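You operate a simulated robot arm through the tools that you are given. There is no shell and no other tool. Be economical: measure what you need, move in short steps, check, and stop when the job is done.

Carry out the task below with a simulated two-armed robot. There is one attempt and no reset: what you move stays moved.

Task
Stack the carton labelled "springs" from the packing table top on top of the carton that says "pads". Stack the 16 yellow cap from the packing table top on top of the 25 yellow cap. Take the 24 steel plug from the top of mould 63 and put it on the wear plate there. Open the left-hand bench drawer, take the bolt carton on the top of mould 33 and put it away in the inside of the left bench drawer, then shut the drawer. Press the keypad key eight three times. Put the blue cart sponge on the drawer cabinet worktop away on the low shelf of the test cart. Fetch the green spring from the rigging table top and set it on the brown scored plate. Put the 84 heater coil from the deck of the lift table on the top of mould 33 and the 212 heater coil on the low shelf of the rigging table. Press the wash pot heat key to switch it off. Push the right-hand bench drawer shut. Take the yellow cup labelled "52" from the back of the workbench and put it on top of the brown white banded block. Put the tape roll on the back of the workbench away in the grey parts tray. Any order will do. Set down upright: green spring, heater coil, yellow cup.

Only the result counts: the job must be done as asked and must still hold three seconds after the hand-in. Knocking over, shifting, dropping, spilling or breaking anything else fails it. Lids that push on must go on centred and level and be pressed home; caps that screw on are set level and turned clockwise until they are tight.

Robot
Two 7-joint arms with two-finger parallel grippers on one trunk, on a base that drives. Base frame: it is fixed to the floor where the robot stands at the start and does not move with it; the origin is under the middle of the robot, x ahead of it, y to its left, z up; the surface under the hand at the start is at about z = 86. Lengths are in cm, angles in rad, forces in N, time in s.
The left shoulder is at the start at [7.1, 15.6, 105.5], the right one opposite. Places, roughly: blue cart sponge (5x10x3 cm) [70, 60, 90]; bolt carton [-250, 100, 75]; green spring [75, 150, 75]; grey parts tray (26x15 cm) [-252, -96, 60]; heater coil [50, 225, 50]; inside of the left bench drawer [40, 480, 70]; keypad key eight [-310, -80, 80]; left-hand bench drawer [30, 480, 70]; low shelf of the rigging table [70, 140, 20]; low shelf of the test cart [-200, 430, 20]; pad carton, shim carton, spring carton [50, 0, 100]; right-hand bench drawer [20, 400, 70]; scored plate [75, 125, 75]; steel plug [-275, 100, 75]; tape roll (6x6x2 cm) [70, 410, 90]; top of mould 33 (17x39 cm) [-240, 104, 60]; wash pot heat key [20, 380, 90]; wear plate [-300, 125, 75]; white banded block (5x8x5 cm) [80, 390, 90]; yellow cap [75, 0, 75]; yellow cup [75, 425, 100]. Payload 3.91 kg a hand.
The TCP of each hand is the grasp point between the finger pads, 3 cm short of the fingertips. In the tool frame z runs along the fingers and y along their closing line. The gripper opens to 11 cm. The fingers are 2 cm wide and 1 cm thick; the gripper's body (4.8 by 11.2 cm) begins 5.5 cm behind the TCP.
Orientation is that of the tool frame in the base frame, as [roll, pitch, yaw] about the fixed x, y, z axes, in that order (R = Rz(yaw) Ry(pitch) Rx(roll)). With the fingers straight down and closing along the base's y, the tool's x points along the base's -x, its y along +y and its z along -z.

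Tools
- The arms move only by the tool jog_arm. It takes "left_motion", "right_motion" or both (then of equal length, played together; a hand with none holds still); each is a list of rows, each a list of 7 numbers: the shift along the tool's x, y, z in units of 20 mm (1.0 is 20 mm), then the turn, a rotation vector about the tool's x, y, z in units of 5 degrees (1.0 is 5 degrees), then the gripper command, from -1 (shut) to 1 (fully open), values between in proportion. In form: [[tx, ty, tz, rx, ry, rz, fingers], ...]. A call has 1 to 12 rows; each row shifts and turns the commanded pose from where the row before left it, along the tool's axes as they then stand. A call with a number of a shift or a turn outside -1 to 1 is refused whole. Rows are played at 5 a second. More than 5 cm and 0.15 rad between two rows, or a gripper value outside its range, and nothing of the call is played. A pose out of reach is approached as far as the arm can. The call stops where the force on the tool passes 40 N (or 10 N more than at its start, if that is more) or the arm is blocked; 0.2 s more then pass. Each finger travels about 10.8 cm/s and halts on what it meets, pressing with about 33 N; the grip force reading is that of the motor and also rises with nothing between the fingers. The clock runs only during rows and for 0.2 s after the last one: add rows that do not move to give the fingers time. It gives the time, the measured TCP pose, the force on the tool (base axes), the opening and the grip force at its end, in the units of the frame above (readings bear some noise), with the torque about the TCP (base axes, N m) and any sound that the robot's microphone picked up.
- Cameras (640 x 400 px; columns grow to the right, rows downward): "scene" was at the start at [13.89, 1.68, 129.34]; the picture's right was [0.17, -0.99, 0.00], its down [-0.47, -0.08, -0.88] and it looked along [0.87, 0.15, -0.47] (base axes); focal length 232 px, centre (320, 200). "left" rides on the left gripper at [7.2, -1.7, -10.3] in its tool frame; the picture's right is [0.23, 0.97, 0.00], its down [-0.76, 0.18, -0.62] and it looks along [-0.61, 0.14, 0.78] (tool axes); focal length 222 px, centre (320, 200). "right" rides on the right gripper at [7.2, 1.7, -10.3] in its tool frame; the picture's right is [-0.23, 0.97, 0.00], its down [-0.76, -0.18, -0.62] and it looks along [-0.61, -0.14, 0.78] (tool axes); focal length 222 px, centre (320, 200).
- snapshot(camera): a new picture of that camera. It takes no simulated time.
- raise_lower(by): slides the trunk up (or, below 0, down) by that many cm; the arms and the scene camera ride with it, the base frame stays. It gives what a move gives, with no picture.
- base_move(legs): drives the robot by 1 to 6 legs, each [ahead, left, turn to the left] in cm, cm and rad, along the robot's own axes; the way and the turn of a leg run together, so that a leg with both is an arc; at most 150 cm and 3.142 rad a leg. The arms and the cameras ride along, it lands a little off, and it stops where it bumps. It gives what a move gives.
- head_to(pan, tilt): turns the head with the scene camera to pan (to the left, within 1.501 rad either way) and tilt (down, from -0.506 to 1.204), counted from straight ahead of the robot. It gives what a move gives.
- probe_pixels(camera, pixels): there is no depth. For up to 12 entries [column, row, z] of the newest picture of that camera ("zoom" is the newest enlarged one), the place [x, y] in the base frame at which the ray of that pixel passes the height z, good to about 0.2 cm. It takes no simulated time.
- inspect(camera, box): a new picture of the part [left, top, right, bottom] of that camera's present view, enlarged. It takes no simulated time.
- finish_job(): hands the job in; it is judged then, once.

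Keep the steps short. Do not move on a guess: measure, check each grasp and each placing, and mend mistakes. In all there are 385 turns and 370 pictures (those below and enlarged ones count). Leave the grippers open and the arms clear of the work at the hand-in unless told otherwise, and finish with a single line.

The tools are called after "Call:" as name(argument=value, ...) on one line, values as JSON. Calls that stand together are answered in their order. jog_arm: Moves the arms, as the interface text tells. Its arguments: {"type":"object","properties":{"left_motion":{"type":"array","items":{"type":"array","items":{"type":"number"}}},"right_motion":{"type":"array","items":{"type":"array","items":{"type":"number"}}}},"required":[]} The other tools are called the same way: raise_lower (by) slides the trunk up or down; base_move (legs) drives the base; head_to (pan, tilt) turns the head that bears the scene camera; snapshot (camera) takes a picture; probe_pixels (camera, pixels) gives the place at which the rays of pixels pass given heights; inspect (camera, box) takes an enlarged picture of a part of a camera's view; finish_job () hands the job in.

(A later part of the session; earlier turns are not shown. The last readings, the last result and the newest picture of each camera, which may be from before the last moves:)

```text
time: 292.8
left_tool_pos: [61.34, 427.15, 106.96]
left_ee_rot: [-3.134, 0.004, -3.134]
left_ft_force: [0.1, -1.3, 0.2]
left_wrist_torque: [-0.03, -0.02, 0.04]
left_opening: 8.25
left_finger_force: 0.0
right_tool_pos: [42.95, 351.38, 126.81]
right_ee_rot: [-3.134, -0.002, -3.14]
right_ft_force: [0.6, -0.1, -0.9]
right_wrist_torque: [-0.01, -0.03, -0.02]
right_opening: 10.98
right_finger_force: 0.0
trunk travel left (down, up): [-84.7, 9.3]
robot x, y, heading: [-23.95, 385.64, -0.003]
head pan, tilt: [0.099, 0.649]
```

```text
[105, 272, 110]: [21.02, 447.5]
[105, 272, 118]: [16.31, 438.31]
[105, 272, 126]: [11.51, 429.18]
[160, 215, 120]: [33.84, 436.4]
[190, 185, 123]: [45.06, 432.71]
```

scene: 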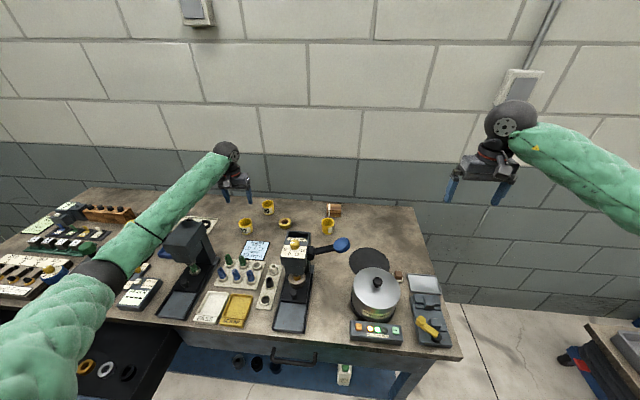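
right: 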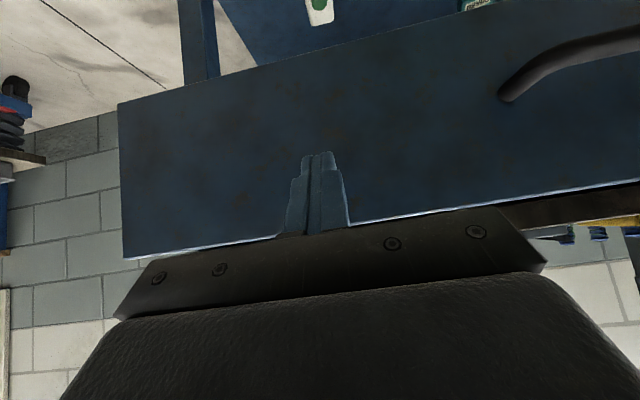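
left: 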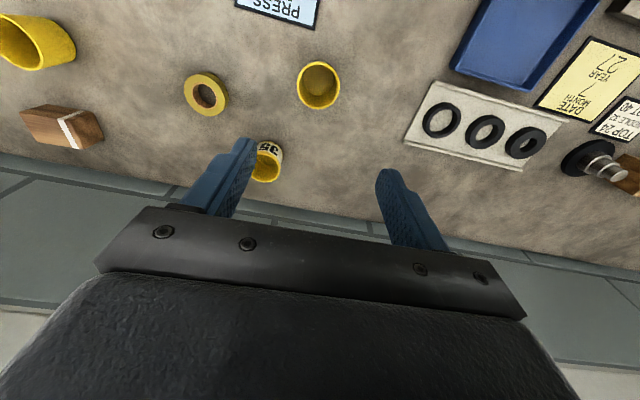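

The forearm would foul the press lever in this posture. I'll tilt the hand 40° sideways, closing along x, so the wrist sits further right and clear of the press. First up, then rotate.

Call:
jog_arm(left_motion=[[0, 0, -1, 0, 0, 0, 0.5], [0, 0, -1, 0, 0, 0, 0.5], [0, 0, -1, 0, 0, 0, 0.5], [0, 0, -1, 0, 0, 0, 0.5], [0, 0, -1, 0, 0, 0, 0.5], [0, 0, -1, 0, 0, 0, 0.5], [0, 0, 0, -0.348, 0.348, 0.955, 0.5], [0, 0, 0, -0.348, 0.348, 0.955, 0.5], [0, 0, 0, -0.348, 0.348, 0.955, 0.5], [0, 0, 0, -0.348, 0.348, 0.955, 0.5], [0, 0, 0, -0.348, 0.348, 0.955, 0.5], [0, 0, 0, -0.348, 0.348, 0.955, 0.5]])

Call:
jog_arm(left_motion=[[0, 0, 0, -0.348, 0.348, 0.955, 0.5], [0, 0, 0, -0.348, 0.348, 0.955, 0.5], [0, 0, 0, -0.348, 0.348, 0.955, 0.5], [0, 0, 0, -0.348, 0.348, 0.955, 0.5], [0, 0, 0, -0.348, 0.348, 0.955, 0.5], [0, 0, 0, -0.348, 0.348, 0.955, 0.5], [0, 0, 0, -0.348, 0.348, 0.955, 0.5], [0, 0, 0, -0.348, 0.348, 0.955, 0.5], [0, 0, 0, -0.348, 0.348, 0.955, 0.5], [0, 0, 0, -0.348, 0.348, 0.955, 0.5], [0, 0, 0, -0.348, 0.348, 0.955, 0.5], [0, 0, 0, -0.348, 0.348, 0.955, 0.5]])

Call:
snapshot(camera="scene")

Call:
snapshot(camera="left")

```text
time: 295.4
left_tool_pos: [61.34, 427.21, 119.02]
left_ee_rot: [3.01, -0.211, 2.66]
left_ft_force: [-0.1, -0.6, -0.1]
left_wrist_torque: [-0.04, -0.02, -0.01]
left_opening: 8.25
left_finger_force: 0.0
right_tool_pos: [42.9, 351.24, 126.92]
right_ee_rot: [-3.134, 0.0, -3.139]
right_ft_force: [0.1, -0.7, -0.1]
right_wrist_torque: [0.02, -0.02, 0.01]
right_opening: 11.02
right_finger_force: 0.1
trunk travel left (down, up): [-84.7, 9.3]
robot x, y, heading: [-23.91, 385.52, -0.001]
head pan, tilt: [0.099, 0.649]
```

```text
time: 298.0
left_tool_pos: [61.35, 427.38, 118.89]
left_ee_rot: [3.134, -0.693, 1.585]
left_ft_force: [0.0, -0.1, -0.8]
left_wrist_torque: [-0.01, -0.01, -0.01]
left_opening: 8.22
left_finger_force: 0.0
right_tool_pos: [43.08, 351.47, 126.89]
right_ee_rot: [-3.134, 0.0, -3.141]
right_ft_force: [-0.6, 0.4, -0.3]
right_wrist_torque: [0.01, 0.01, 0.02]
right_opening: 11.02
right_finger_force: 0.0
trunk travel left (down, up): [-84.7, 9.3]
robot x, y, heading: [-24.4, 385.58, 0.008]
head pan, tilt: [0.099, 0.649]
```

```text
240 pictures are left
```

scene: 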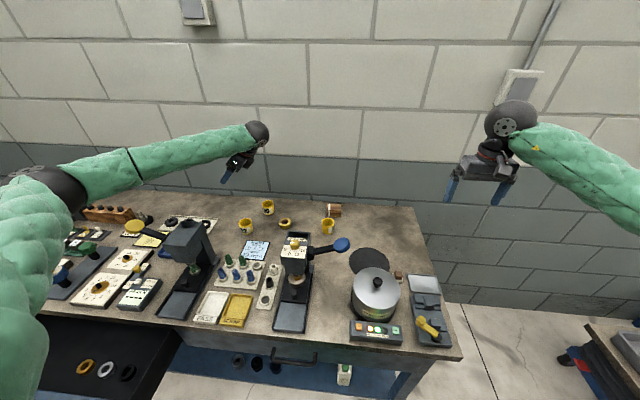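

```text
239 pictures are left
```

left: 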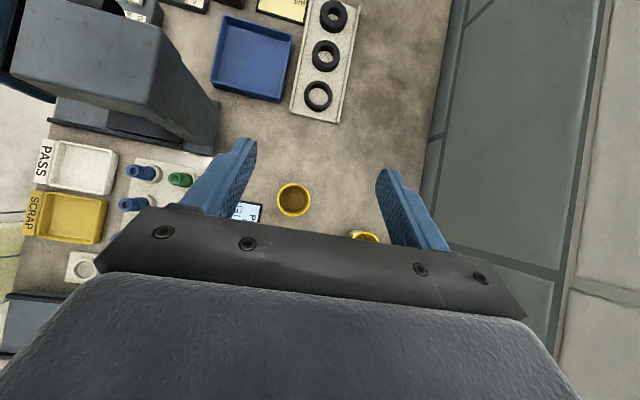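

In this posture the elbow is much higher and the arm clears the press. I descend to z≈100, correcting the small offsets.

Call:
jog_arm(left_motion=[[-0.15, -0.17, -0.12, 0, 0, 0, 0.5], [-0.64, 0, 0.77, 0, 0, 0, 0.5], [-0.64, 0, 0.77, 0, 0, 0, 0.5], [-0.64, 0, 0.77, 0, 0, 0, 0.5], [-0.64, 0, 0.77, 0, 0, 0, 0.5], [-0.64, 0, 0.77, 0, 0, 0, 0.5], [-0.64, 0, 0.77, 0, 0, 0, 0.5], [-0.64, 0, 0.77, 0, 0, 0, 0.5], [-0.64, 0, 0.77, 0, 0, 0, 0.5], [0, 0, 0, 0, 0, 0, 0.5]])

Call:
snapshot(camera="scene")

Call:
snapshot(camera="left")

```text
time: 300.2
left_tool_pos: [60.97, 426.99, 102.75]
left_ee_rot: [3.133, -0.694, 1.584]
left_ft_force: [-0.6, 1.0, -0.1]
left_wrist_torque: [-0.01, -0.02, 0.01]
left_opening: 8.22
left_finger_force: 0.0
right_tool_pos: [43.0, 351.32, 126.97]
right_ee_rot: [-3.135, 0.001, -3.141]
right_ft_force: [0.3, 0.4, -1.4]
right_wrist_torque: [0.02, 0.02, 0.01]
right_opening: 11.0
right_finger_force: 0.1
trunk travel left (down, up): [-84.7, 9.3]
robot x, y, heading: [-23.98, 385.74, 0.007]
head pan, tilt: [0.099, 0.649]
```

```text
238 pictures are left
```

scene: 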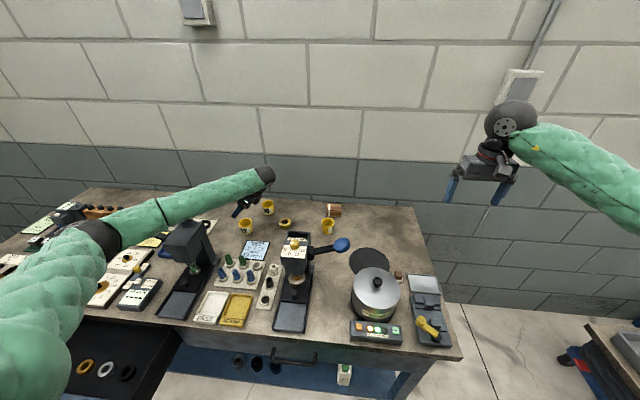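

```text
237 pictures are left
```

left: 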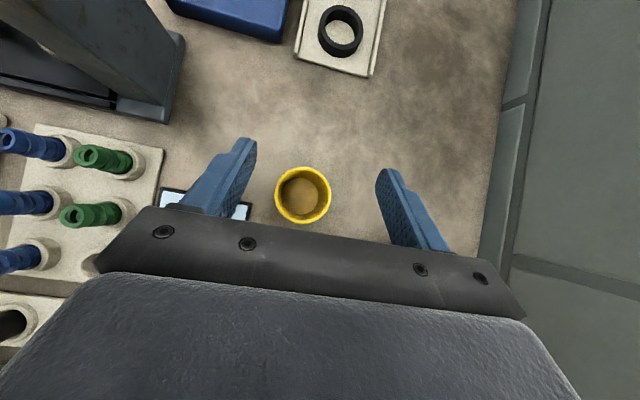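

Call:
probe_pixels(camera="scene", pixels=[[100, 242, 115], [100, 242, 125], [100, 242, 135], [200, 205, 120], [200, 205, 125]])

Call:
inspect(camera="scene", box=[60, 170, 280, 310])

```text
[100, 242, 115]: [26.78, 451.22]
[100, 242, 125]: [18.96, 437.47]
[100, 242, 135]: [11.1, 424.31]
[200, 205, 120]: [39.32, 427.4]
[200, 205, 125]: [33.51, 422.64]
```

```text
2.86 times, centred on (170, 240) of scene
```

zoom: 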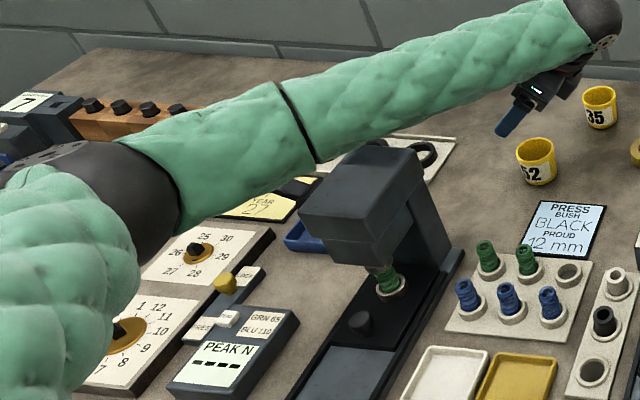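

To gain margin over the press I raise the trunk 9 cm first, then descend towards z≈96 and check.

Call:
raise_lower(by=9)

Call:
jog_arm(left_motion=[[-0.64, 0, 0.77, 0, 0, 0, 0.5], [-0.64, 0, 0.77, 0, 0, 0, 0.5], [-0.64, 0, 0.77, 0, 0, 0, 0.5], [-0.64, 0, 0.77, 0, 0, 0, 0.5], [-0.64, 0, 0.77, 0, 0, 0, 0.5], [-0.64, 0, 0.77, 0, 0, 0, 0.5], [-0.64, 0, 0.77, 0, 0, 0, 0.5], [0, 0, 0, 0, 0, 0, 0.5]])

Call:
snapshot(camera="left")

Call:
inspect(camera="scene", box=[60, 170, 280, 310])

```text
time: 301.4
left_tool_pos: [61.01, 427.0, 111.71]
left_ee_rot: [3.133, -0.694, 1.585]
left_ft_force: [0.1, 0.4, -0.5]
left_wrist_torque: [-0.02, 0.0, 0.0]
left_opening: 8.24
left_finger_force: 0.1
right_tool_pos: [42.93, 351.26, 135.82]
right_ee_rot: [-3.135, -0.001, -3.14]
right_ft_force: [0.0, 0.0, 0.6]
right_wrist_torque: [0.0, -0.01, 0.03]
right_opening: 11.02
right_finger_force: 0.2
trunk travel left (down, up): [-93.7, 0.3]
robot x, y, heading: [-23.97, 385.34, 0.004]
head pan, tilt: [0.099, 0.649]
```

```text
time: 303.2
left_tool_pos: [61.02, 426.95, 97.82]
left_ee_rot: [3.132, -0.691, 1.585]
left_ft_force: [1.2, -0.4, 1.5]
left_wrist_torque: [-0.04, 0.01, 0.0]
left_opening: 8.24
left_finger_force: 0.1
right_tool_pos: [43.01, 351.41, 135.93]
right_ee_rot: [-3.135, 0.002, -3.14]
right_ft_force: [-0.6, -0.5, -0.1]
right_wrist_torque: [-0.01, 0.01, 0.0]
right_opening: 11.01
right_finger_force: 0.0
trunk travel left (down, up): [-93.7, 0.3]
robot x, y, heading: [-24.04, 385.76, 0.004]
head pan, tilt: [0.099, 0.649]
```

```text
235 pictures are left
```

left: 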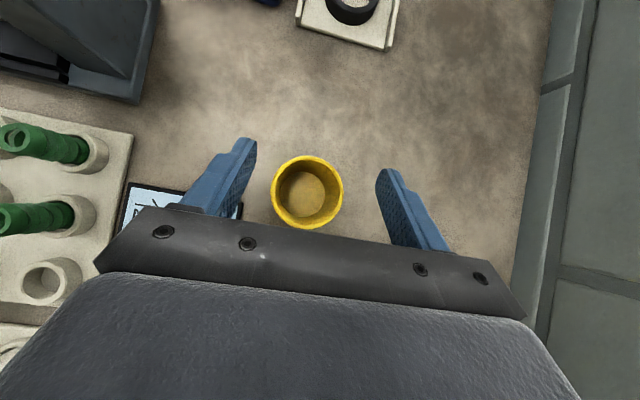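

```text
2.86 times, centred on (170, 240) of scene
```

zoom: 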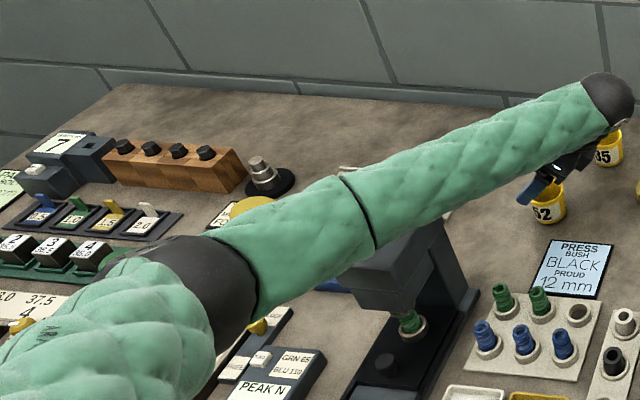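

Call:
jog_arm(left_motion=[[-0.64, 0, 0.77, 0, 0, 0, 0.5], [-0.64, 0, 0.77, 0, 0, 0, 0.5], [0, 0, 0, 0, 0, 0, 0.5]])

Call:
inspect(camera="scene", box=[60, 170, 280, 310])

```text
time: 304.0
left_tool_pos: [60.98, 427.05, 93.69]
left_ee_rot: [3.132, -0.692, 1.587]
left_ft_force: [0.8, -0.1, -0.1]
left_wrist_torque: [-0.04, 0.0, -0.03]
left_opening: 8.25
left_finger_force: 0.0
right_tool_pos: [43.08, 351.35, 135.86]
right_ee_rot: [-3.136, -0.002, -3.14]
right_ft_force: [-0.3, 0.0, 0.7]
right_wrist_torque: [0.03, 0.02, 0.01]
right_opening: 10.99
right_finger_force: 0.0
trunk travel left (down, up): [-93.7, 0.3]
robot x, y, heading: [-24.32, 385.62, 0.001]
head pan, tilt: [0.099, 0.649]
```

```text
2.86 times, centred on (170, 240) of scene
```

zoom: 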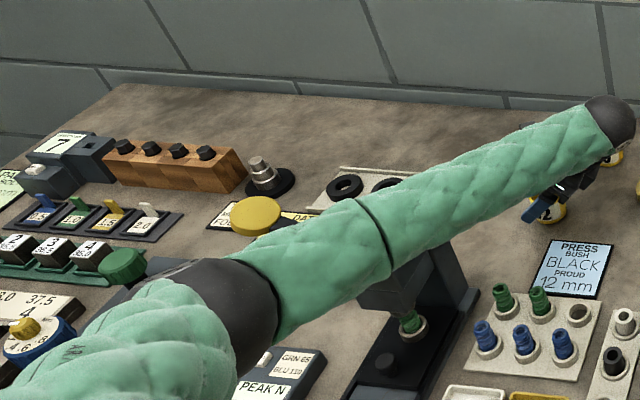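

No contact; the pose is exact. I go down the last 1.7 cm and grip.

Call:
jog_arm(left_motion=[[-0.54, 0, 0.65, 0, 0, 0, 0.5], [0, 0, 0, 0, 0, 0, 0.5], [0, 0, 0, 0, 0, 0, -1], [0, 0, 0, 0, 0, 0, -1], [0, 0, 0, 0, 0, 0, -1]])

Call:
snapshot(camera="left")

```text
time: 305.2
left_tool_pos: [61.07, 426.94, 91.99]
left_ee_rot: [3.132, -0.692, 1.584]
left_ft_force: [0.2, 0.4, 0.3]
left_wrist_torque: [0.01, -0.01, 0.02]
left_opening: 5.43
left_finger_force: 33.6
right_tool_pos: [42.98, 351.24, 135.84]
right_ee_rot: [-3.134, 0.0, -3.14]
right_ft_force: [-0.6, 0.5, 0.0]
right_wrist_torque: [0.03, -0.01, 0.01]
right_opening: 11.03
right_finger_force: 0.0
trunk travel left (down, up): [-93.7, 0.3]
robot x, y, heading: [-24.21, 385.58, 0.004]
head pan, tilt: [0.099, 0.649]
```

```text
232 pictures are left
```

left: 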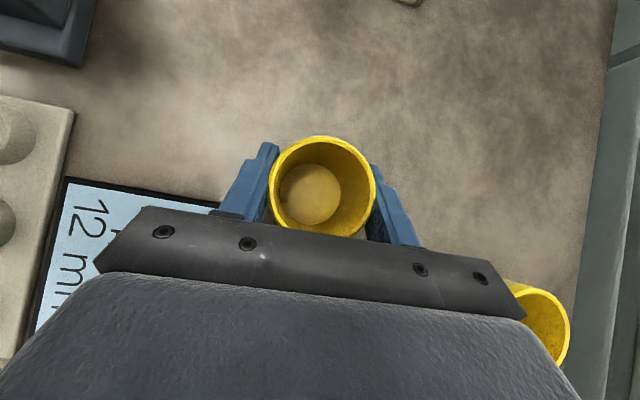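

Cup 52 is held (5.4 cm). I lift it 20 cm straight up and check.

Call:
jog_arm(left_motion=[[0.64, 0, -0.77, 0, 0, 0, -1], [0.64, 0, -0.77, 0, 0, 0, -1], [0.64, 0, -0.77, 0, 0, 0, -1], [0.64, 0, -0.77, 0, 0, 0, -1], [0.64, 0, -0.77, 0, 0, 0, -1], [0.64, 0, -0.77, 0, 0, 0, -1], [0.64, 0, -0.77, 0, 0, 0, -1], [0.64, 0, -0.77, 0, 0, 0, -1], [0.64, 0, -0.77, 0, 0, 0, -1], [0.64, 0, -0.77, 0, 0, 0, -1]])

Call:
snapshot(camera="scene")

```text
time: 307.4
left_tool_pos: [61.01, 426.98, 112.16]
left_ee_rot: [3.135, -0.693, 1.584]
left_ft_force: [0.4, -0.6, -0.1]
left_wrist_torque: [0.0, -0.06, 0.0]
left_opening: 5.44
left_finger_force: 32.6
right_tool_pos: [42.99, 351.46, 135.84]
right_ee_rot: [-3.136, 0.0, -3.139]
right_ft_force: [1.1, -0.2, 0.1]
right_wrist_torque: [-0.02, 0.0, 0.0]
right_opening: 11.02
right_finger_force: 0.1
trunk travel left (down, up): [-93.7, 0.3]
robot x, y, heading: [-24.03, 385.77, 0.003]
head pan, tilt: [0.099, 0.649]
```

```text
231 pictures are left
```

scene: 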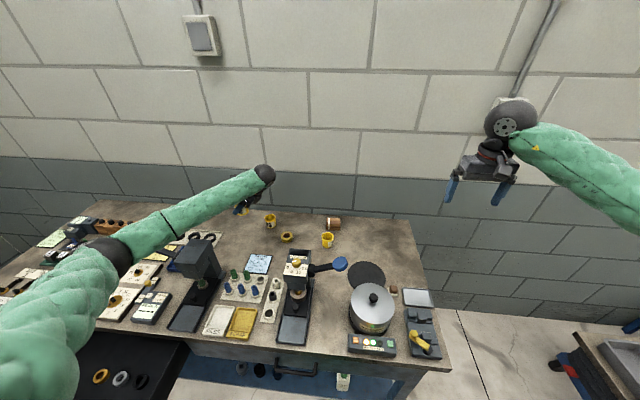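

Lifted. I shift the base right 25 cm, then move the cup towards the block (77, 388.4) at height.

Call:
base_move(legs=[[0, -25, 0]])

Call:
jog_arm(left_motion=[[-0.65, 1, -0.54, 0, 0, 0, -1], [-0.65, 1, -0.54, 0, 0, 0, -1], [-0.65, 1, -0.54, 0, 0, 0, -1], [-0.65, 1, -0.54, 0, 0, 0, -1], [-0.65, 1, -0.54, 0, 0, 0, -1], [-0.65, 1, -0.54, 0, 0, 0, -1], [-0.65, 1, -0.54, 0, 0, 0, -1], [0, 0, 0, 0, 0, 0, -1]])

Call:
snapshot(camera="scene")

Call:
snapshot(camera="left")

```text
time: 309.2
left_tool_pos: [61.22, 401.76, 112.02]
left_ee_rot: [3.133, -0.692, 1.582]
left_ft_force: [-0.7, -0.2, -0.5]
left_wrist_torque: [0.04, 0.01, 0.0]
left_opening: 5.44
left_finger_force: 32.8
right_tool_pos: [42.8, 326.36, 135.96]
right_ee_rot: [-3.135, -0.001, 3.14]
right_ft_force: [-0.1, 0.4, -0.1]
right_wrist_torque: [0.01, 0.0, 0.05]
right_opening: 11.0
right_finger_force: 0.1
trunk travel left (down, up): [-93.7, 0.3]
robot x, y, heading: [-23.58, 360.81, -0.006]
head pan, tilt: [0.099, 0.649]
```

```text
time: 311.1
left_tool_pos: [75.29, 390.13, 112.21]
left_ee_rot: [3.134, -0.69, 1.581]
left_ft_force: [-0.1, 0.3, -0.1]
left_wrist_torque: [-0.02, 0.02, 0.02]
left_opening: 5.44
left_finger_force: 33.4
right_tool_pos: [42.88, 326.23, 135.89]
right_ee_rot: [-3.134, 0.0, 3.14]
right_ft_force: [-0.4, 0.1, 0.4]
right_wrist_torque: [-0.04, 0.01, 0.01]
right_opening: 11.0
right_finger_force: 0.0
trunk travel left (down, up): [-93.7, 0.3]
robot x, y, heading: [-24.4, 360.61, 0.001]
head pan, tilt: [0.099, 0.649]
```

```text
230 pictures are left
```

scene: 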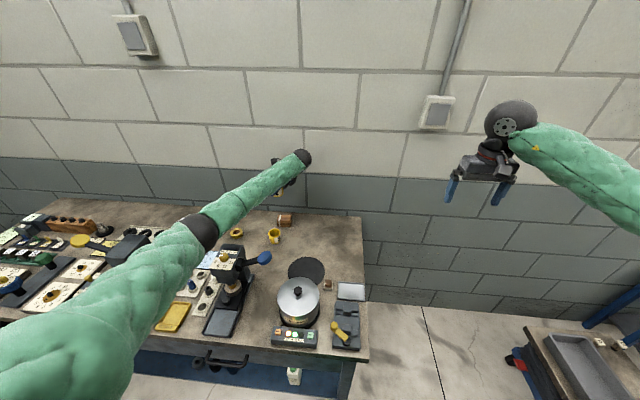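

```text
229 pictures are left
```

left: 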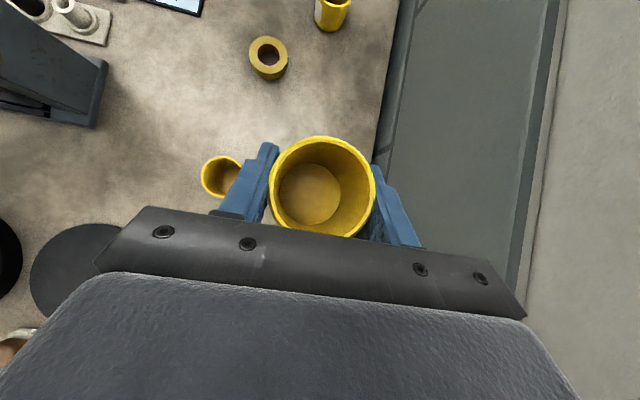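

Call:
inspect(camera="scene", box=[240, 190, 320, 250])

```text
6.67 times, centred on (280, 220) of scene
```

zoom: 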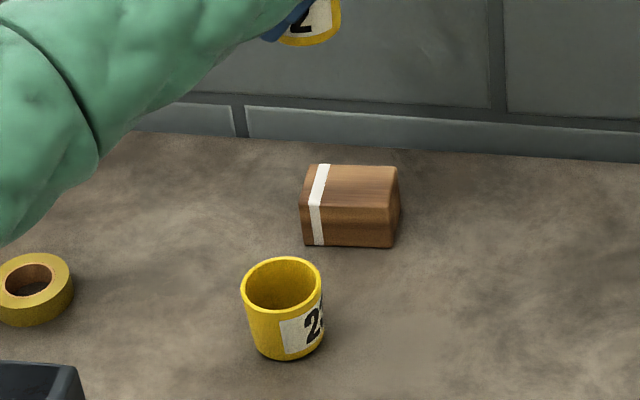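

Call:
probe_pixels(camera="zoom", pixels=[[302, 246, 88], [393, 248, 88], [302, 246, 86], [299, 206, 92], [391, 209, 92], [397, 168, 92], [308, 165, 92], [299, 206, 93], [283, 283, 93], [280, 358, 88], [283, 283, 92], [280, 358, 86]])

```text
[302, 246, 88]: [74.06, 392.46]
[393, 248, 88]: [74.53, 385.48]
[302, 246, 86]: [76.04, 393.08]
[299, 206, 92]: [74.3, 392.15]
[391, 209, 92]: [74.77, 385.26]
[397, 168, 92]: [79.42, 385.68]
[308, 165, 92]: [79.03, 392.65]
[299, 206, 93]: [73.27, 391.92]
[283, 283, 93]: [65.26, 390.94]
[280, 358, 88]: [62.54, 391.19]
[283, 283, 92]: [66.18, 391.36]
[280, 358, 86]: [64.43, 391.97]
```

To confirm the block position with the hand camera, I draw the hand back 8 cm in x and look.

Call:
jog_arm(left_motion=[[0, -1, 0, 0, 0, 0, -1], [0, -1, 0, 0, 0, 0, -1], [0, -1, 0, 0, 0, 0, -1], [0, -1, 0, 0, 0, 0, -1], [0.6, 0, 0.5, 0, 0, 0, -1], [0.6, 0, 0.5, 0, 0, 0, -1], [0.6, 0, 0.5, 0, 0, 0, -1]])

Call:
snapshot(camera="left")

```text
time: 312.6
left_tool_pos: [67.29, 394.69, 112.14]
left_ee_rot: [3.132, -0.69, 1.58]
left_ft_force: [-0.2, -0.2, -0.4]
left_wrist_torque: [0.01, 0.02, 0.0]
left_opening: 5.45
left_finger_force: 33.5
right_tool_pos: [42.87, 326.25, 135.97]
right_ee_rot: [-3.135, 0.0, -3.142]
right_ft_force: [-0.5, -0.1, 1.1]
right_wrist_torque: [0.03, 0.01, 0.0]
right_opening: 10.99
right_finger_force: 0.0
trunk travel left (down, up): [-93.7, 0.3]
robot x, y, heading: [-24.25, 360.6, -0.006]
head pan, tilt: [0.099, 0.649]
```

```text
227 pictures are left
```

left: 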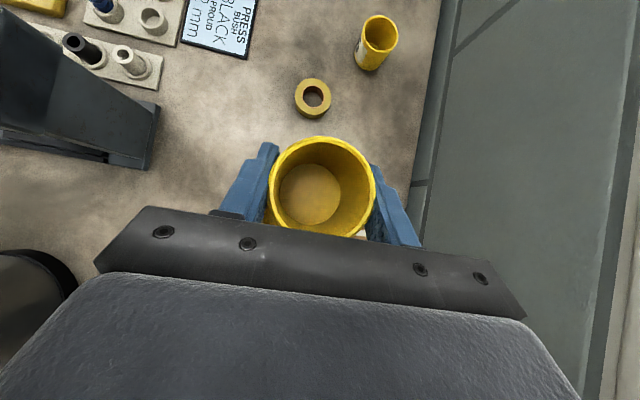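

Call:
probe_pixels(camera="left", pixels=[[312, 96, 91], [312, 96, 89], [312, 96, 87]])

Call:
probe_pixels(camera="zoom", pixels=[[33, 281, 91], [33, 281, 89], [33, 281, 87]])

```text
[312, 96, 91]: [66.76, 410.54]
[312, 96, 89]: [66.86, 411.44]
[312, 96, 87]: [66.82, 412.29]
```

```text
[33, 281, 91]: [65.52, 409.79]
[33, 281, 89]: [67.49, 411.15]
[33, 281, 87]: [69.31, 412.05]
```

Bench surface is z≈87.9, block top about 92.1, centre (76.7, 388.9). I position over it, then lower with the trunk by 13 cm.

Call:
jog_arm(left_motion=[[-0.45, 0.94, -0.37, 0, 0, 0, -1], [-0.45, 0.94, -0.37, 0, 0, 0, -1], [-0.45, 0.94, -0.37, 0, 0, 0, -1], [-0.45, 0.94, -0.37, 0, 0, 0, -1], [-0.45, 0.94, -0.37, 0, 0, 0, -1], [0, 0, 0, 0, 0, 0, -1]])

Call:
raise_lower(by=-13)

Call:
snapshot(camera="scene")

Call:
inspect(camera="scene", box=[230, 150, 330, 250])

```text
time: 314.1
left_tool_pos: [76.81, 388.87, 112.2]
left_ee_rot: [3.133, -0.692, 1.582]
left_ft_force: [1.0, -0.6, -0.8]
left_wrist_torque: [-0.02, 0.0, 0.0]
left_opening: 5.43
left_finger_force: 33.2
right_tool_pos: [42.9, 326.44, 135.91]
right_ee_rot: [-3.134, 0.001, 3.14]
right_ft_force: [-0.4, -0.9, -0.1]
right_wrist_torque: [-0.02, -0.02, 0.0]
right_opening: 11.01
right_finger_force: 0.0
trunk travel left (down, up): [-93.7, 0.3]
robot x, y, heading: [-23.92, 360.85, -0.001]
head pan, tilt: [0.099, 0.649]
```

```text
time: 315.6
left_tool_pos: [76.76, 388.88, 99.24]
left_ee_rot: [3.133, -0.693, 1.581]
left_ft_force: [0.2, 0.1, -0.2]
left_wrist_torque: [0.0, 0.0, -0.02]
left_opening: 5.43
left_finger_force: 33.4
right_tool_pos: [42.95, 326.28, 122.8]
right_ee_rot: [-3.133, -0.002, 3.141]
right_ft_force: [0.2, -0.2, 0.8]
right_wrist_torque: [0.0, 0.03, 0.03]
right_opening: 10.99
right_finger_force: 0.0
trunk travel left (down, up): [-80.7, 13.3]
robot x, y, heading: [-23.69, 361.05, 0.005]
head pan, tilt: [0.099, 0.649]
```

```text
226 pictures are left
```

scene: 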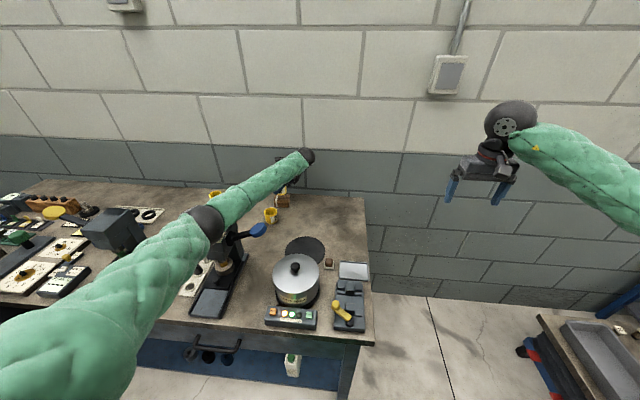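

```text
4.00 times, centred on (280, 200) of scene
```

zoom: 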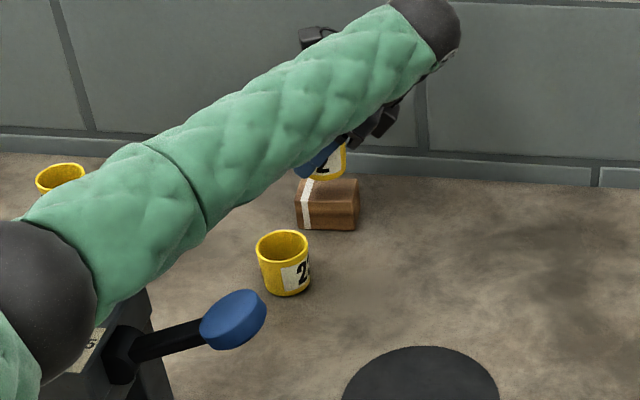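

Call:
jog_arm(left_motion=[[-0.4, 0, 0.48, 0, 0, 0, -1], [-0.2, 0, 0.24, 0, 0, 0, -1], [-0.1, 0, 0.12, 0, 0, 0, -1], [0, 0, 0, 0, 0, 0, -1]])

Call:
inspect(camera="scene", box=[250, 150, 330, 220])

```text
time: 316.6
left_tool_pos: [76.59, 388.93, 98.24]
left_ee_rot: [3.119, -0.694, 1.593]
left_ft_force: [0.9, 0.2, -0.6]
left_wrist_torque: [0.0, -0.04, 0.04]
left_opening: 5.43
left_finger_force: 33.8
right_tool_pos: [42.36, 326.27, 123.21]
right_ee_rot: [-3.134, 0.005, 3.141]
right_ft_force: [0.9, 0.1, 0.0]
right_wrist_torque: [0.01, -0.01, 0.01]
right_opening: 10.99
right_finger_force: 0.1
trunk travel left (down, up): [-80.7, 13.3]
robot x, y, heading: [-24.17, 360.53, 0.005]
head pan, tilt: [0.099, 0.649]
```

```text
5.71 times, centred on (290, 185) of scene
```

zoom: 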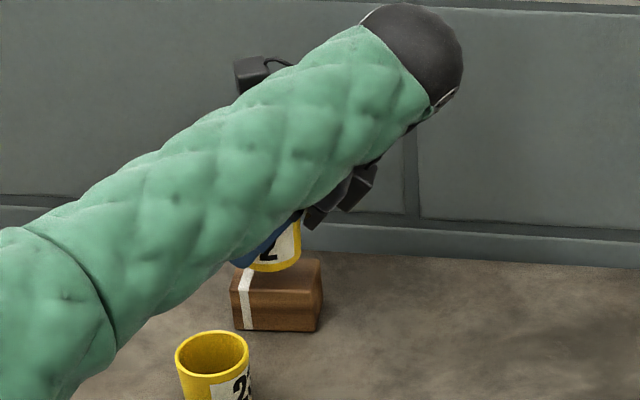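

The reading deviates slightly, so the elbow probably touches the right press. I raise the trunk 8 cm at once, and look.

Call:
raise_lower(by=8)

Call:
base_move(legs=[[0, -10, 0]])

Call:
jog_arm(left_motion=[[0.77, 0, 0.64, 0, 0, 0, -1], [0.77, 0, 0.64, 0, 0, 0, -1], [0.77, 0, 0.64, 0, 0, 0, -1], [0.77, 0, 0.64, 0, 0, 0, -1], [0.77, 0, 0.64, 0, 0, 0, -1]])

Call:
snapshot(camera="scene")

```text
time: 317.8
left_tool_pos: [76.84, 388.63, 104.89]
left_ee_rot: [3.133, -0.692, 1.581]
left_ft_force: [0.2, 0.9, -1.0]
left_wrist_torque: [0.02, 0.03, 0.0]
left_opening: 5.43
left_finger_force: 33.3
right_tool_pos: [42.86, 326.18, 131.0]
right_ee_rot: [-3.134, 0.0, 3.14]
right_ft_force: [0.7, -0.7, -0.4]
right_wrist_torque: [-0.03, 0.02, 0.01]
right_opening: 11.01
right_finger_force: 0.1
trunk travel left (down, up): [-88.7, 5.3]
robot x, y, heading: [-23.84, 360.72, -0.006]
head pan, tilt: [0.099, 0.649]
```

```text
time: 318.9
left_tool_pos: [77.04, 378.67, 104.88]
left_ee_rot: [3.134, -0.693, 1.581]
left_ft_force: [-0.6, -0.6, -0.5]
left_wrist_torque: [0.0, 0.03, 0.0]
left_opening: 5.42
left_finger_force: 32.7
right_tool_pos: [43.03, 316.17, 130.8]
right_ee_rot: [-3.134, -0.001, 3.139]
right_ft_force: [0.1, -0.2, -0.2]
right_wrist_torque: [0.0, 0.01, 0.05]
right_opening: 11.0
right_finger_force: 0.0
trunk travel left (down, up): [-88.7, 5.3]
robot x, y, heading: [-23.69, 350.92, -0.002]
head pan, tilt: [0.099, 0.649]
```

```text
time: 320.1
left_tool_pos: [76.76, 388.53, 105.05]
left_ee_rot: [3.135, -0.693, 1.579]
left_ft_force: [-0.5, -0.1, -0.8]
left_wrist_torque: [0.01, 0.0, 0.0]
left_opening: 5.43
left_finger_force: 33.1
right_tool_pos: [42.92, 316.15, 130.87]
right_ee_rot: [-3.134, 0.0, -3.141]
right_ft_force: [0.9, -0.4, 0.7]
right_wrist_torque: [-0.05, -0.03, 0.01]
right_opening: 11.02
right_finger_force: 0.1
trunk travel left (down, up): [-88.7, 5.3]
robot x, y, heading: [-24.29, 351.11, 0.001]
head pan, tilt: [0.099, 0.649]
```

```text
223 pictures are left
```

scene: 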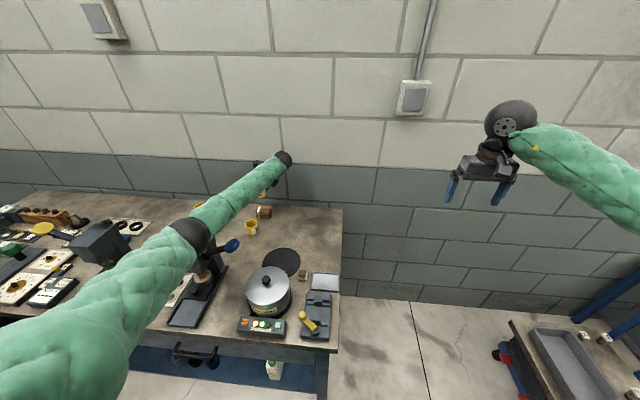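

Now I descend in steps, checking for deviation (8.7 cm to go).

Call:
jog_arm(left_motion=[[-0.44, 0, 0.93, 0, 0, 0, -1], [-0.64, 0, 0.77, 0, 0, 0, -1], [0, 0, 0, 0, 0, 0, -1]])

Call:
jog_arm(left_motion=[[-0.64, 0, 0.77, 0, 0, 0, -1], [0, 0, 0, 0, 0, 0, -1]])

Call:
inspect(camera="scene", box=[150, 150, 310, 300])

```text
time: 320.9
left_tool_pos: [76.8, 388.96, 101.11]
left_ee_rot: [3.135, -0.692, 1.581]
left_ft_force: [-0.6, 0.9, 0.0]
left_wrist_torque: [0.01, 0.0, -0.01]
left_opening: 5.42
left_finger_force: 32.6
right_tool_pos: [43.01, 316.15, 130.9]
right_ee_rot: [-3.136, -0.001, 3.14]
right_ft_force: [0.5, -0.6, 0.2]
right_wrist_torque: [-0.01, -0.02, -0.03]
right_opening: 10.98
right_finger_force: 0.1
trunk travel left (down, up): [-88.7, 5.3]
robot x, y, heading: [-23.64, 350.86, -0.003]
head pan, tilt: [0.099, 0.649]
```

```text
time: 321.6
left_tool_pos: [76.77, 389.09, 99.1]
left_ee_rot: [3.132, -0.692, 1.581]
left_ft_force: [0.0, -1.2, -0.3]
left_wrist_torque: [0.0, 0.01, -0.01]
left_opening: 5.42
left_finger_force: 32.9
right_tool_pos: [42.93, 316.24, 130.88]
right_ee_rot: [-3.135, -0.001, 3.139]
right_ft_force: [0.4, 0.9, 0.1]
right_wrist_torque: [-0.01, -0.01, -0.02]
right_opening: 11.0
right_finger_force: 0.1
trunk travel left (down, up): [-88.7, 5.3]
robot x, y, heading: [-23.9, 350.83, -0.004]
head pan, tilt: [0.099, 0.649]
```

```text
2.67 times, centred on (230, 225) of scene
```

zoom: 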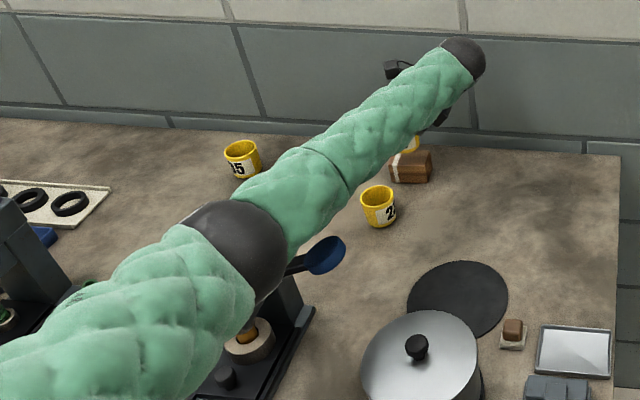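

Call:
jog_arm(left_motion=[[-0.5, 0, 0.6, 0, 0, 0, -1], [-0.16, 0, 0.19, 0, 0, 0, -1], [0, 0, 0, 0, 0, 0, -1]])

Call:
inspect(camera="scene", box=[220, 160, 300, 230])

```text
time: 322.4
left_tool_pos: [76.85, 389.33, 96.86]
left_ee_rot: [3.135, -0.693, 1.579]
left_ft_force: [-0.9, 0.7, -0.4]
left_wrist_torque: [-0.01, 0.05, 0.01]
left_opening: 5.4
left_finger_force: 33.2
right_tool_pos: [42.98, 316.21, 130.86]
right_ee_rot: [-3.136, 0.0, 3.139]
right_ft_force: [-0.4, 0.0, -0.5]
right_wrist_torque: [0.0, -0.02, 0.0]
right_opening: 10.99
right_finger_force: 0.1
trunk travel left (down, up): [-88.7, 5.3]
robot x, y, heading: [-24.22, 351.27, 0.0]
head pan, tilt: [0.099, 0.649]
```

```text
5.71 times, centred on (260, 195) of scene
```

zoom: 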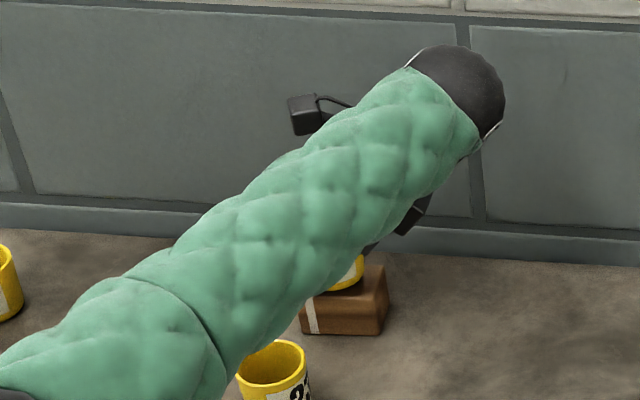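

Call:
jog_arm(left_motion=[[-0.09, 0, 0.06, 0, 0, 0, -1], [-0.05, 0, 0.06, 0, 0, 0, -1], [-0.05, 0, 0.06, 0, 0, 0, -1], [-0.05, 0, 0.06, 0, 0, 0, -1], [-0.05, 0, 0.06, 0, 0, 0, -1], [0, 0, 0, 0, 0, 0, -1]])

```text
time: 323.8
left_tool_pos: [76.82, 389.09, 96.46]
left_ee_rot: [3.13, -0.693, 1.583]
left_ft_force: [-0.3, 2.9, 22.8]
left_wrist_torque: [0.07, -0.14, -0.03]
left_opening: 5.42
left_finger_force: 33.0
right_tool_pos: [42.63, 316.11, 130.98]
right_ee_rot: [-3.135, 0.0, 3.139]
right_ft_force: [-0.2, 1.0, 0.3]
right_wrist_torque: [0.02, 0.01, 0.02]
right_opening: 11.01
right_finger_force: 0.0
trunk travel left (down, up): [-88.7, 5.3]
robot x, y, heading: [-23.91, 351.09, -0.006]
head pan, tilt: [0.099, 0.649]
```

Contact (22.8 N). I ease off, open, and withdraw along the fingers.

Call:
jog_arm(left_motion=[[0.03, 0, -0.04, 0, 0, 0, -1], [0, 0, 0, 0, 0, 0, 0.1], [0, 0, 0, 0, 0, 0, 0.35], [0, 0, 0, 0, 0, 0, 0.35], [0, 0, -0.7, 0, 0, 0, 0.35], [0, 0, -1, 0, 0, 0, 0.35], [0, 0, -1, 0, 0, 0, 0.35], [0, 0, -1, 0, 0, 0, 0.35], [0, 0, -1, 0, 0, 0, 0.35], [0.3, 0, -1, 0, 0, 0, 0.35], [0.5, 0, -1, 0, 0, 0, 0.35]])

Call:
inspect(camera="scene", box=[150, 150, 310, 300])

Call:
snapshot(camera="left")

```text
time: 326.1
left_tool_pos: [76.69, 381.74, 107.43]
left_ee_rot: [3.132, -0.693, 1.581]
left_ft_force: [0.4, 1.0, -0.7]
left_wrist_torque: [0.03, 0.02, 0.01]
left_opening: 7.4
left_finger_force: 0.0
right_tool_pos: [42.92, 316.12, 130.74]
right_ee_rot: [-3.136, 0.0, 3.139]
right_ft_force: [1.0, 0.3, -0.7]
right_wrist_torque: [-0.01, 0.01, 0.0]
right_opening: 10.98
right_finger_force: 0.1
trunk travel left (down, up): [-88.7, 5.3]
robot x, y, heading: [-24.13, 350.65, -0.003]
head pan, tilt: [0.099, 0.649]
```

```text
2.67 times, centred on (230, 225) of scene
```

zoom: 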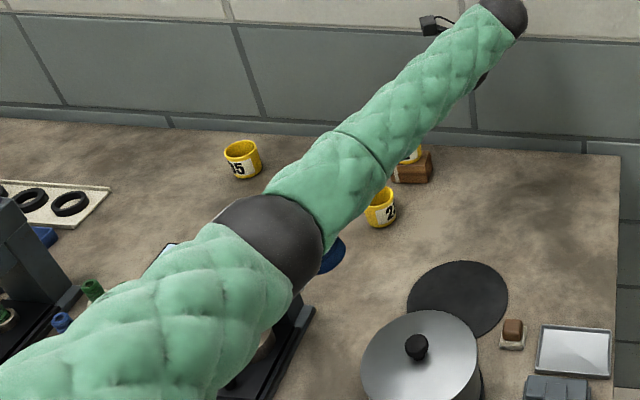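

```text
219 pictures are left
```

left: 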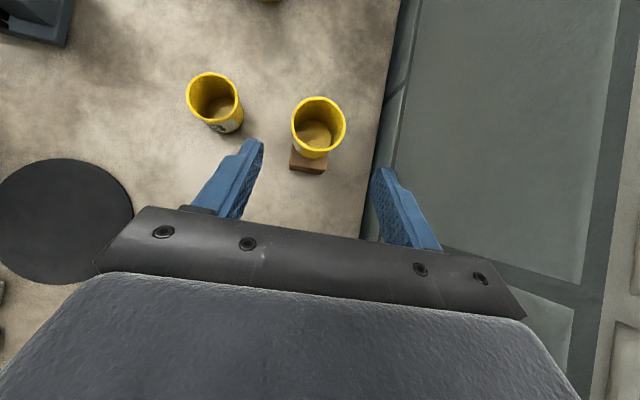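

The cup stands on the block. I withdraw the left hand up and back, then rotate it back down over free space.

Call:
jog_arm(left_motion=[[0.64, 0, -0.77, 0, 0, 0, 0.5], [0.64, 0, -0.77, 0, 0, 0, 0.5], [0.64, -0.5, -0.77, 0, 0, 0, 1], [0.64, -1, -0.77, 0, 0, 0, 1], [0.64, -1, -0.77, 0, 0, 0, 1], [0.64, -1, -0.77, 0, 0, 0, 1], [0.64, -1, -0.77, 0, 0, 0, 1], [0.64, -1, -0.77, 0, 0, 0, 1], [0.64, -1, -0.77, 0, 0, 0, 1], [0.64, -1, -0.77, 0, 0, 0, 1], [0.64, -1, -0.77, 0, 0, 0, 1], [0.64, -1, -0.77, 0, 0, 0, 1]])

Call:
snapshot(camera="scene")

```text
time: 328.8
left_tool_pos: [57.61, 381.71, 131.71]
left_ee_rot: [3.133, -0.69, 1.582]
left_ft_force: [-0.3, 0.2, 0.5]
left_wrist_torque: [0.02, -0.01, -0.01]
left_opening: 11.01
left_finger_force: 0.2
right_tool_pos: [42.78, 316.1, 130.99]
right_ee_rot: [-3.134, 0.001, 3.14]
right_ft_force: [-0.9, 0.4, 0.4]
right_wrist_torque: [-0.04, 0.01, 0.01]
right_opening: 10.99
right_finger_force: 0.0
trunk travel left (down, up): [-88.7, 5.3]
robot x, y, heading: [-24.18, 351.12, -0.004]
head pan, tilt: [0.099, 0.649]
```

```text
218 pictures are left
```

scene: 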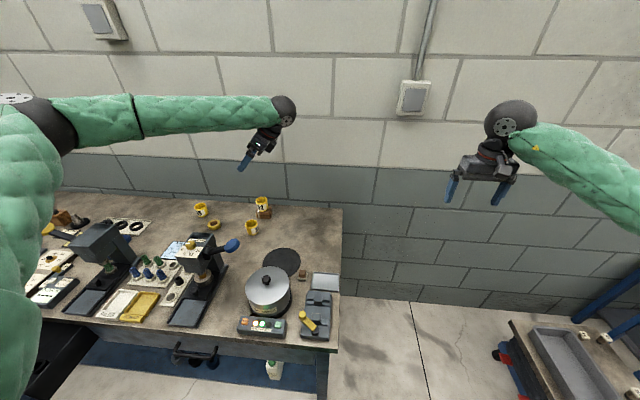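

Call:
inspect(camera="scene", box=[30, 190, 340, 350])

```text
2.06 times, centred on (185, 270) of scene
```

zoom: 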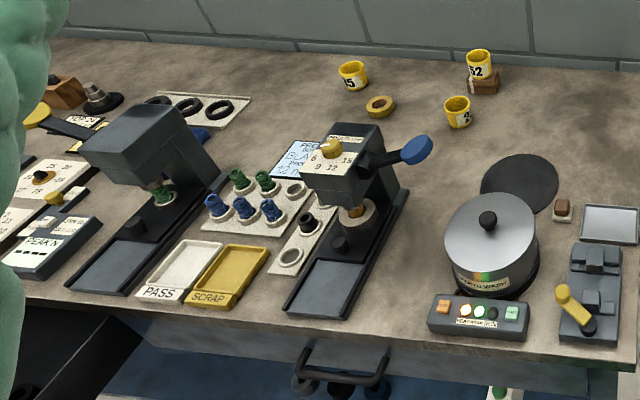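

All looks intact. Next is the heat key (orange, about (24, 377)). I move the base back and left, and restore the left hand's orientation.

Call:
base_move(legs=[[-16, 0, 0], [0, 42, 0]])

Call:
jog_arm(left_motion=[[0, 0, 0, 0.348, -0.348, -0.955, 1], [0, 0, 0, 0.348, -0.348, -0.955, 1], [0, 0, 0, 0.348, -0.348, -0.955, 1], [0, 0, 0, 0.348, -0.348, -0.955, 1], [0, 0, 0, 0.348, -0.348, -0.955, 1], [0, 0, 0, 0.348, -0.348, -0.955, 1], [0, 0, 0, 0.348, -0.348, -0.955, 1], [0, 0, 0, 0.348, -0.348, -0.955, 1], [0, 0, 0, 0.348, -0.348, -0.955, 1], [0, 0, 0, 0.348, -0.348, -0.955, 1], [0, 0, 0, 0.348, -0.348, -0.955, 1], [0, 0, 0, 0.348, -0.348, -0.955, 1]], right_motion=[[0.2, 0.8, 0.5, 0, 0, 0, -1], [0.2, 0.8, 0.5, 0, 0, 0, -1], [0.2, 0.8, 0.5, 0, 0, 0, -1], [0.2, 0.8, 0.5, 0, 0, 0, -1], [0.2, 0.8, 0.5, 0, 0, 0, -1], [0.2, 0.8, 0.5, 0, 0, 0, -1], [0.2, 0.8, 0.5, 0, 0, 0, -1], [0.2, 0.8, 0.5, 0, 0, 0, -1], [0.2, 0.8, 0.5, 0, 0, 0, -1], [0.2, 0.8, 0.5, 0, 0, 0, -1], [0.2, 0.8, 0.5, 0, 0, 0, -1], [0.2, 0.8, 0.5, 0, 0, 0, -1]])

Call:
jog_arm(left_motion=[[0, 0, 0, 0.348, -0.348, -0.955, 1], [0, 0, 0, 0.348, -0.348, -0.955, 1], [0, 0, 0, 0.348, -0.348, -0.955, 1], [0, 0, 0, 0.348, -0.348, -0.955, 1], [0, 0, 0, 0.348, -0.348, -0.955, 1], [0, 0, 0, 0.348, -0.348, -0.955, 1]])

Call:
snapshot(camera="right")

Call:
snapshot(camera="scene")

```text
time: 332.4
left_tool_pos: [42.38, 423.65, 131.53]
left_ee_rot: [3.134, -0.692, 1.575]
left_ft_force: [-0.1, 0.3, 0.3]
left_wrist_torque: [-0.02, 0.02, 0.0]
left_opening: 11.0
left_finger_force: 0.1
right_tool_pos: [27.09, 358.33, 130.92]
right_ee_rot: [-3.134, 0.001, 3.131]
right_ft_force: [-1.2, -0.4, -0.7]
right_wrist_torque: [-0.04, 0.01, 0.0]
right_opening: 11.02
right_finger_force: 0.1
trunk travel left (down, up): [-88.7, 5.3]
robot x, y, heading: [-39.63, 393.89, -0.011]
head pan, tilt: [0.099, 0.649]
```

```text
time: 335.0
left_tool_pos: [42.47, 423.86, 131.46]
left_ee_rot: [3.014, -0.209, 2.65]
left_ft_force: [-0.4, 0.2, 0.0]
left_wrist_torque: [-0.03, 0.03, -0.02]
left_opening: 11.02
left_finger_force: 0.0
right_tool_pos: [22.56, 377.45, 118.63]
right_ee_rot: [-3.135, 0.0, 3.132]
right_ft_force: [-0.1, 0.1, 0.1]
right_wrist_torque: [-0.02, 0.02, 0.02]
right_opening: 0.0
right_finger_force: 33.3
trunk travel left (down, up): [-88.7, 5.3]
robot x, y, heading: [-39.75, 393.3, -0.009]
head pan, tilt: [0.099, 0.649]
```

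```text
time: 336.4
left_tool_pos: [42.52, 423.74, 131.37]
left_ee_rot: [-3.135, 0.004, 3.136]
left_ft_force: [-0.2, 0.6, 1.2]
left_wrist_torque: [0.01, -0.02, 0.0]
left_opening: 11.01
left_finger_force: 0.1
right_tool_pos: [22.52, 377.44, 118.66]
right_ee_rot: [-3.134, 0.001, 3.134]
right_ft_force: [-0.3, 0.3, 0.0]
right_wrist_torque: [0.04, 0.03, 0.03]
right_opening: 0.01
right_finger_force: 33.1
trunk travel left (down, up): [-88.7, 5.3]
robot x, y, heading: [-39.55, 393.01, -0.008]
head pan, tilt: [0.099, 0.649]
```

```text
216 pictures are left
```

right: 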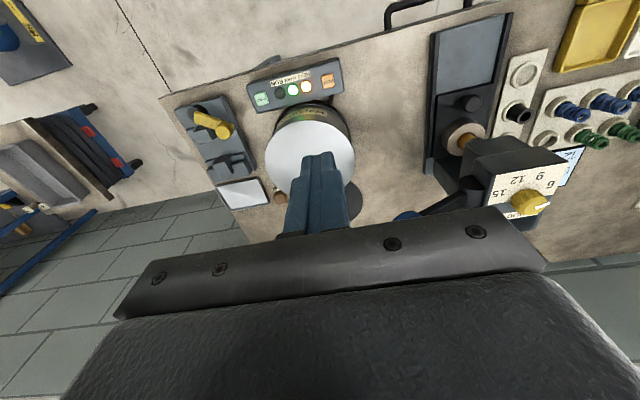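

```text
215 pictures are left
```

scene: 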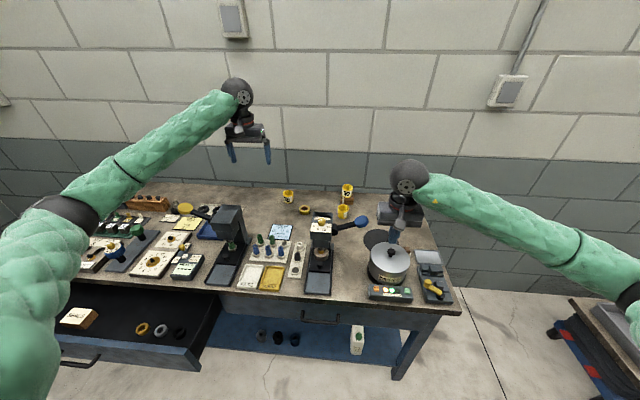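

Call:
inspect(camera="right", box=[240, 50, 368, 130])

Call:
inspect(camera="scene", box=[340, 220, 460, 310])

Call:
probe_pixels(camera="right", pixels=[[327, 80, 92], [327, 80, 90], [262, 98, 91], [270, 150, 103], [352, 165, 103], [310, 122, 103]])

```text
5.00 times, centred on (304, 90) of right
```

zoom: 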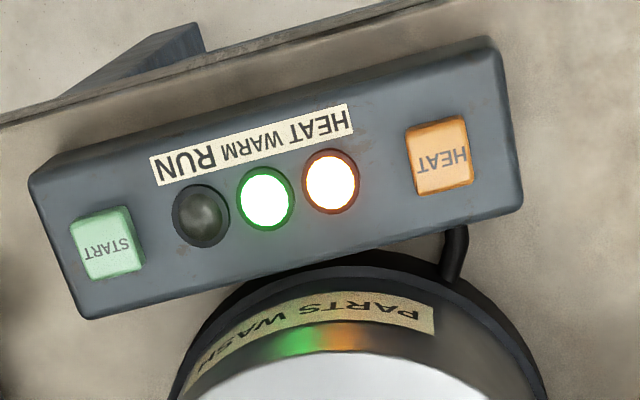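

```text
4.44 times, centred on (400, 265) of scene
```

zoom: 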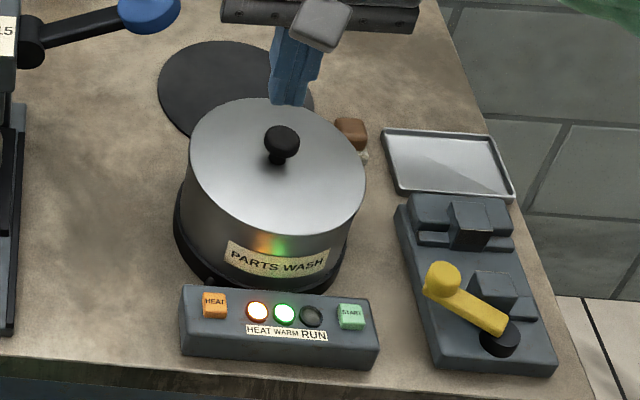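

```text
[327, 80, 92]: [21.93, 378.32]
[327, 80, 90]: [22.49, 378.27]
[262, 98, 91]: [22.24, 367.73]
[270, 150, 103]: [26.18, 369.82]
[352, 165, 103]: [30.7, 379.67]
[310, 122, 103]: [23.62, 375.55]
```

Call:
probe_pixels(camera="zoom", pixels=[[214, 302, 92], [214, 302, 90], [280, 160, 103], [277, 240, 103], [190, 150, 103], [366, 175, 103], [351, 314, 91]])

```text
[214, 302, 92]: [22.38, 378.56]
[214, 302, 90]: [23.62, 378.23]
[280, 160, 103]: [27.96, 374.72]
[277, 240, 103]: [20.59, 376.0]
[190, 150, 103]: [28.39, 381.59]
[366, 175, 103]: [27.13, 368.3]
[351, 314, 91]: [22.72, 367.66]
```

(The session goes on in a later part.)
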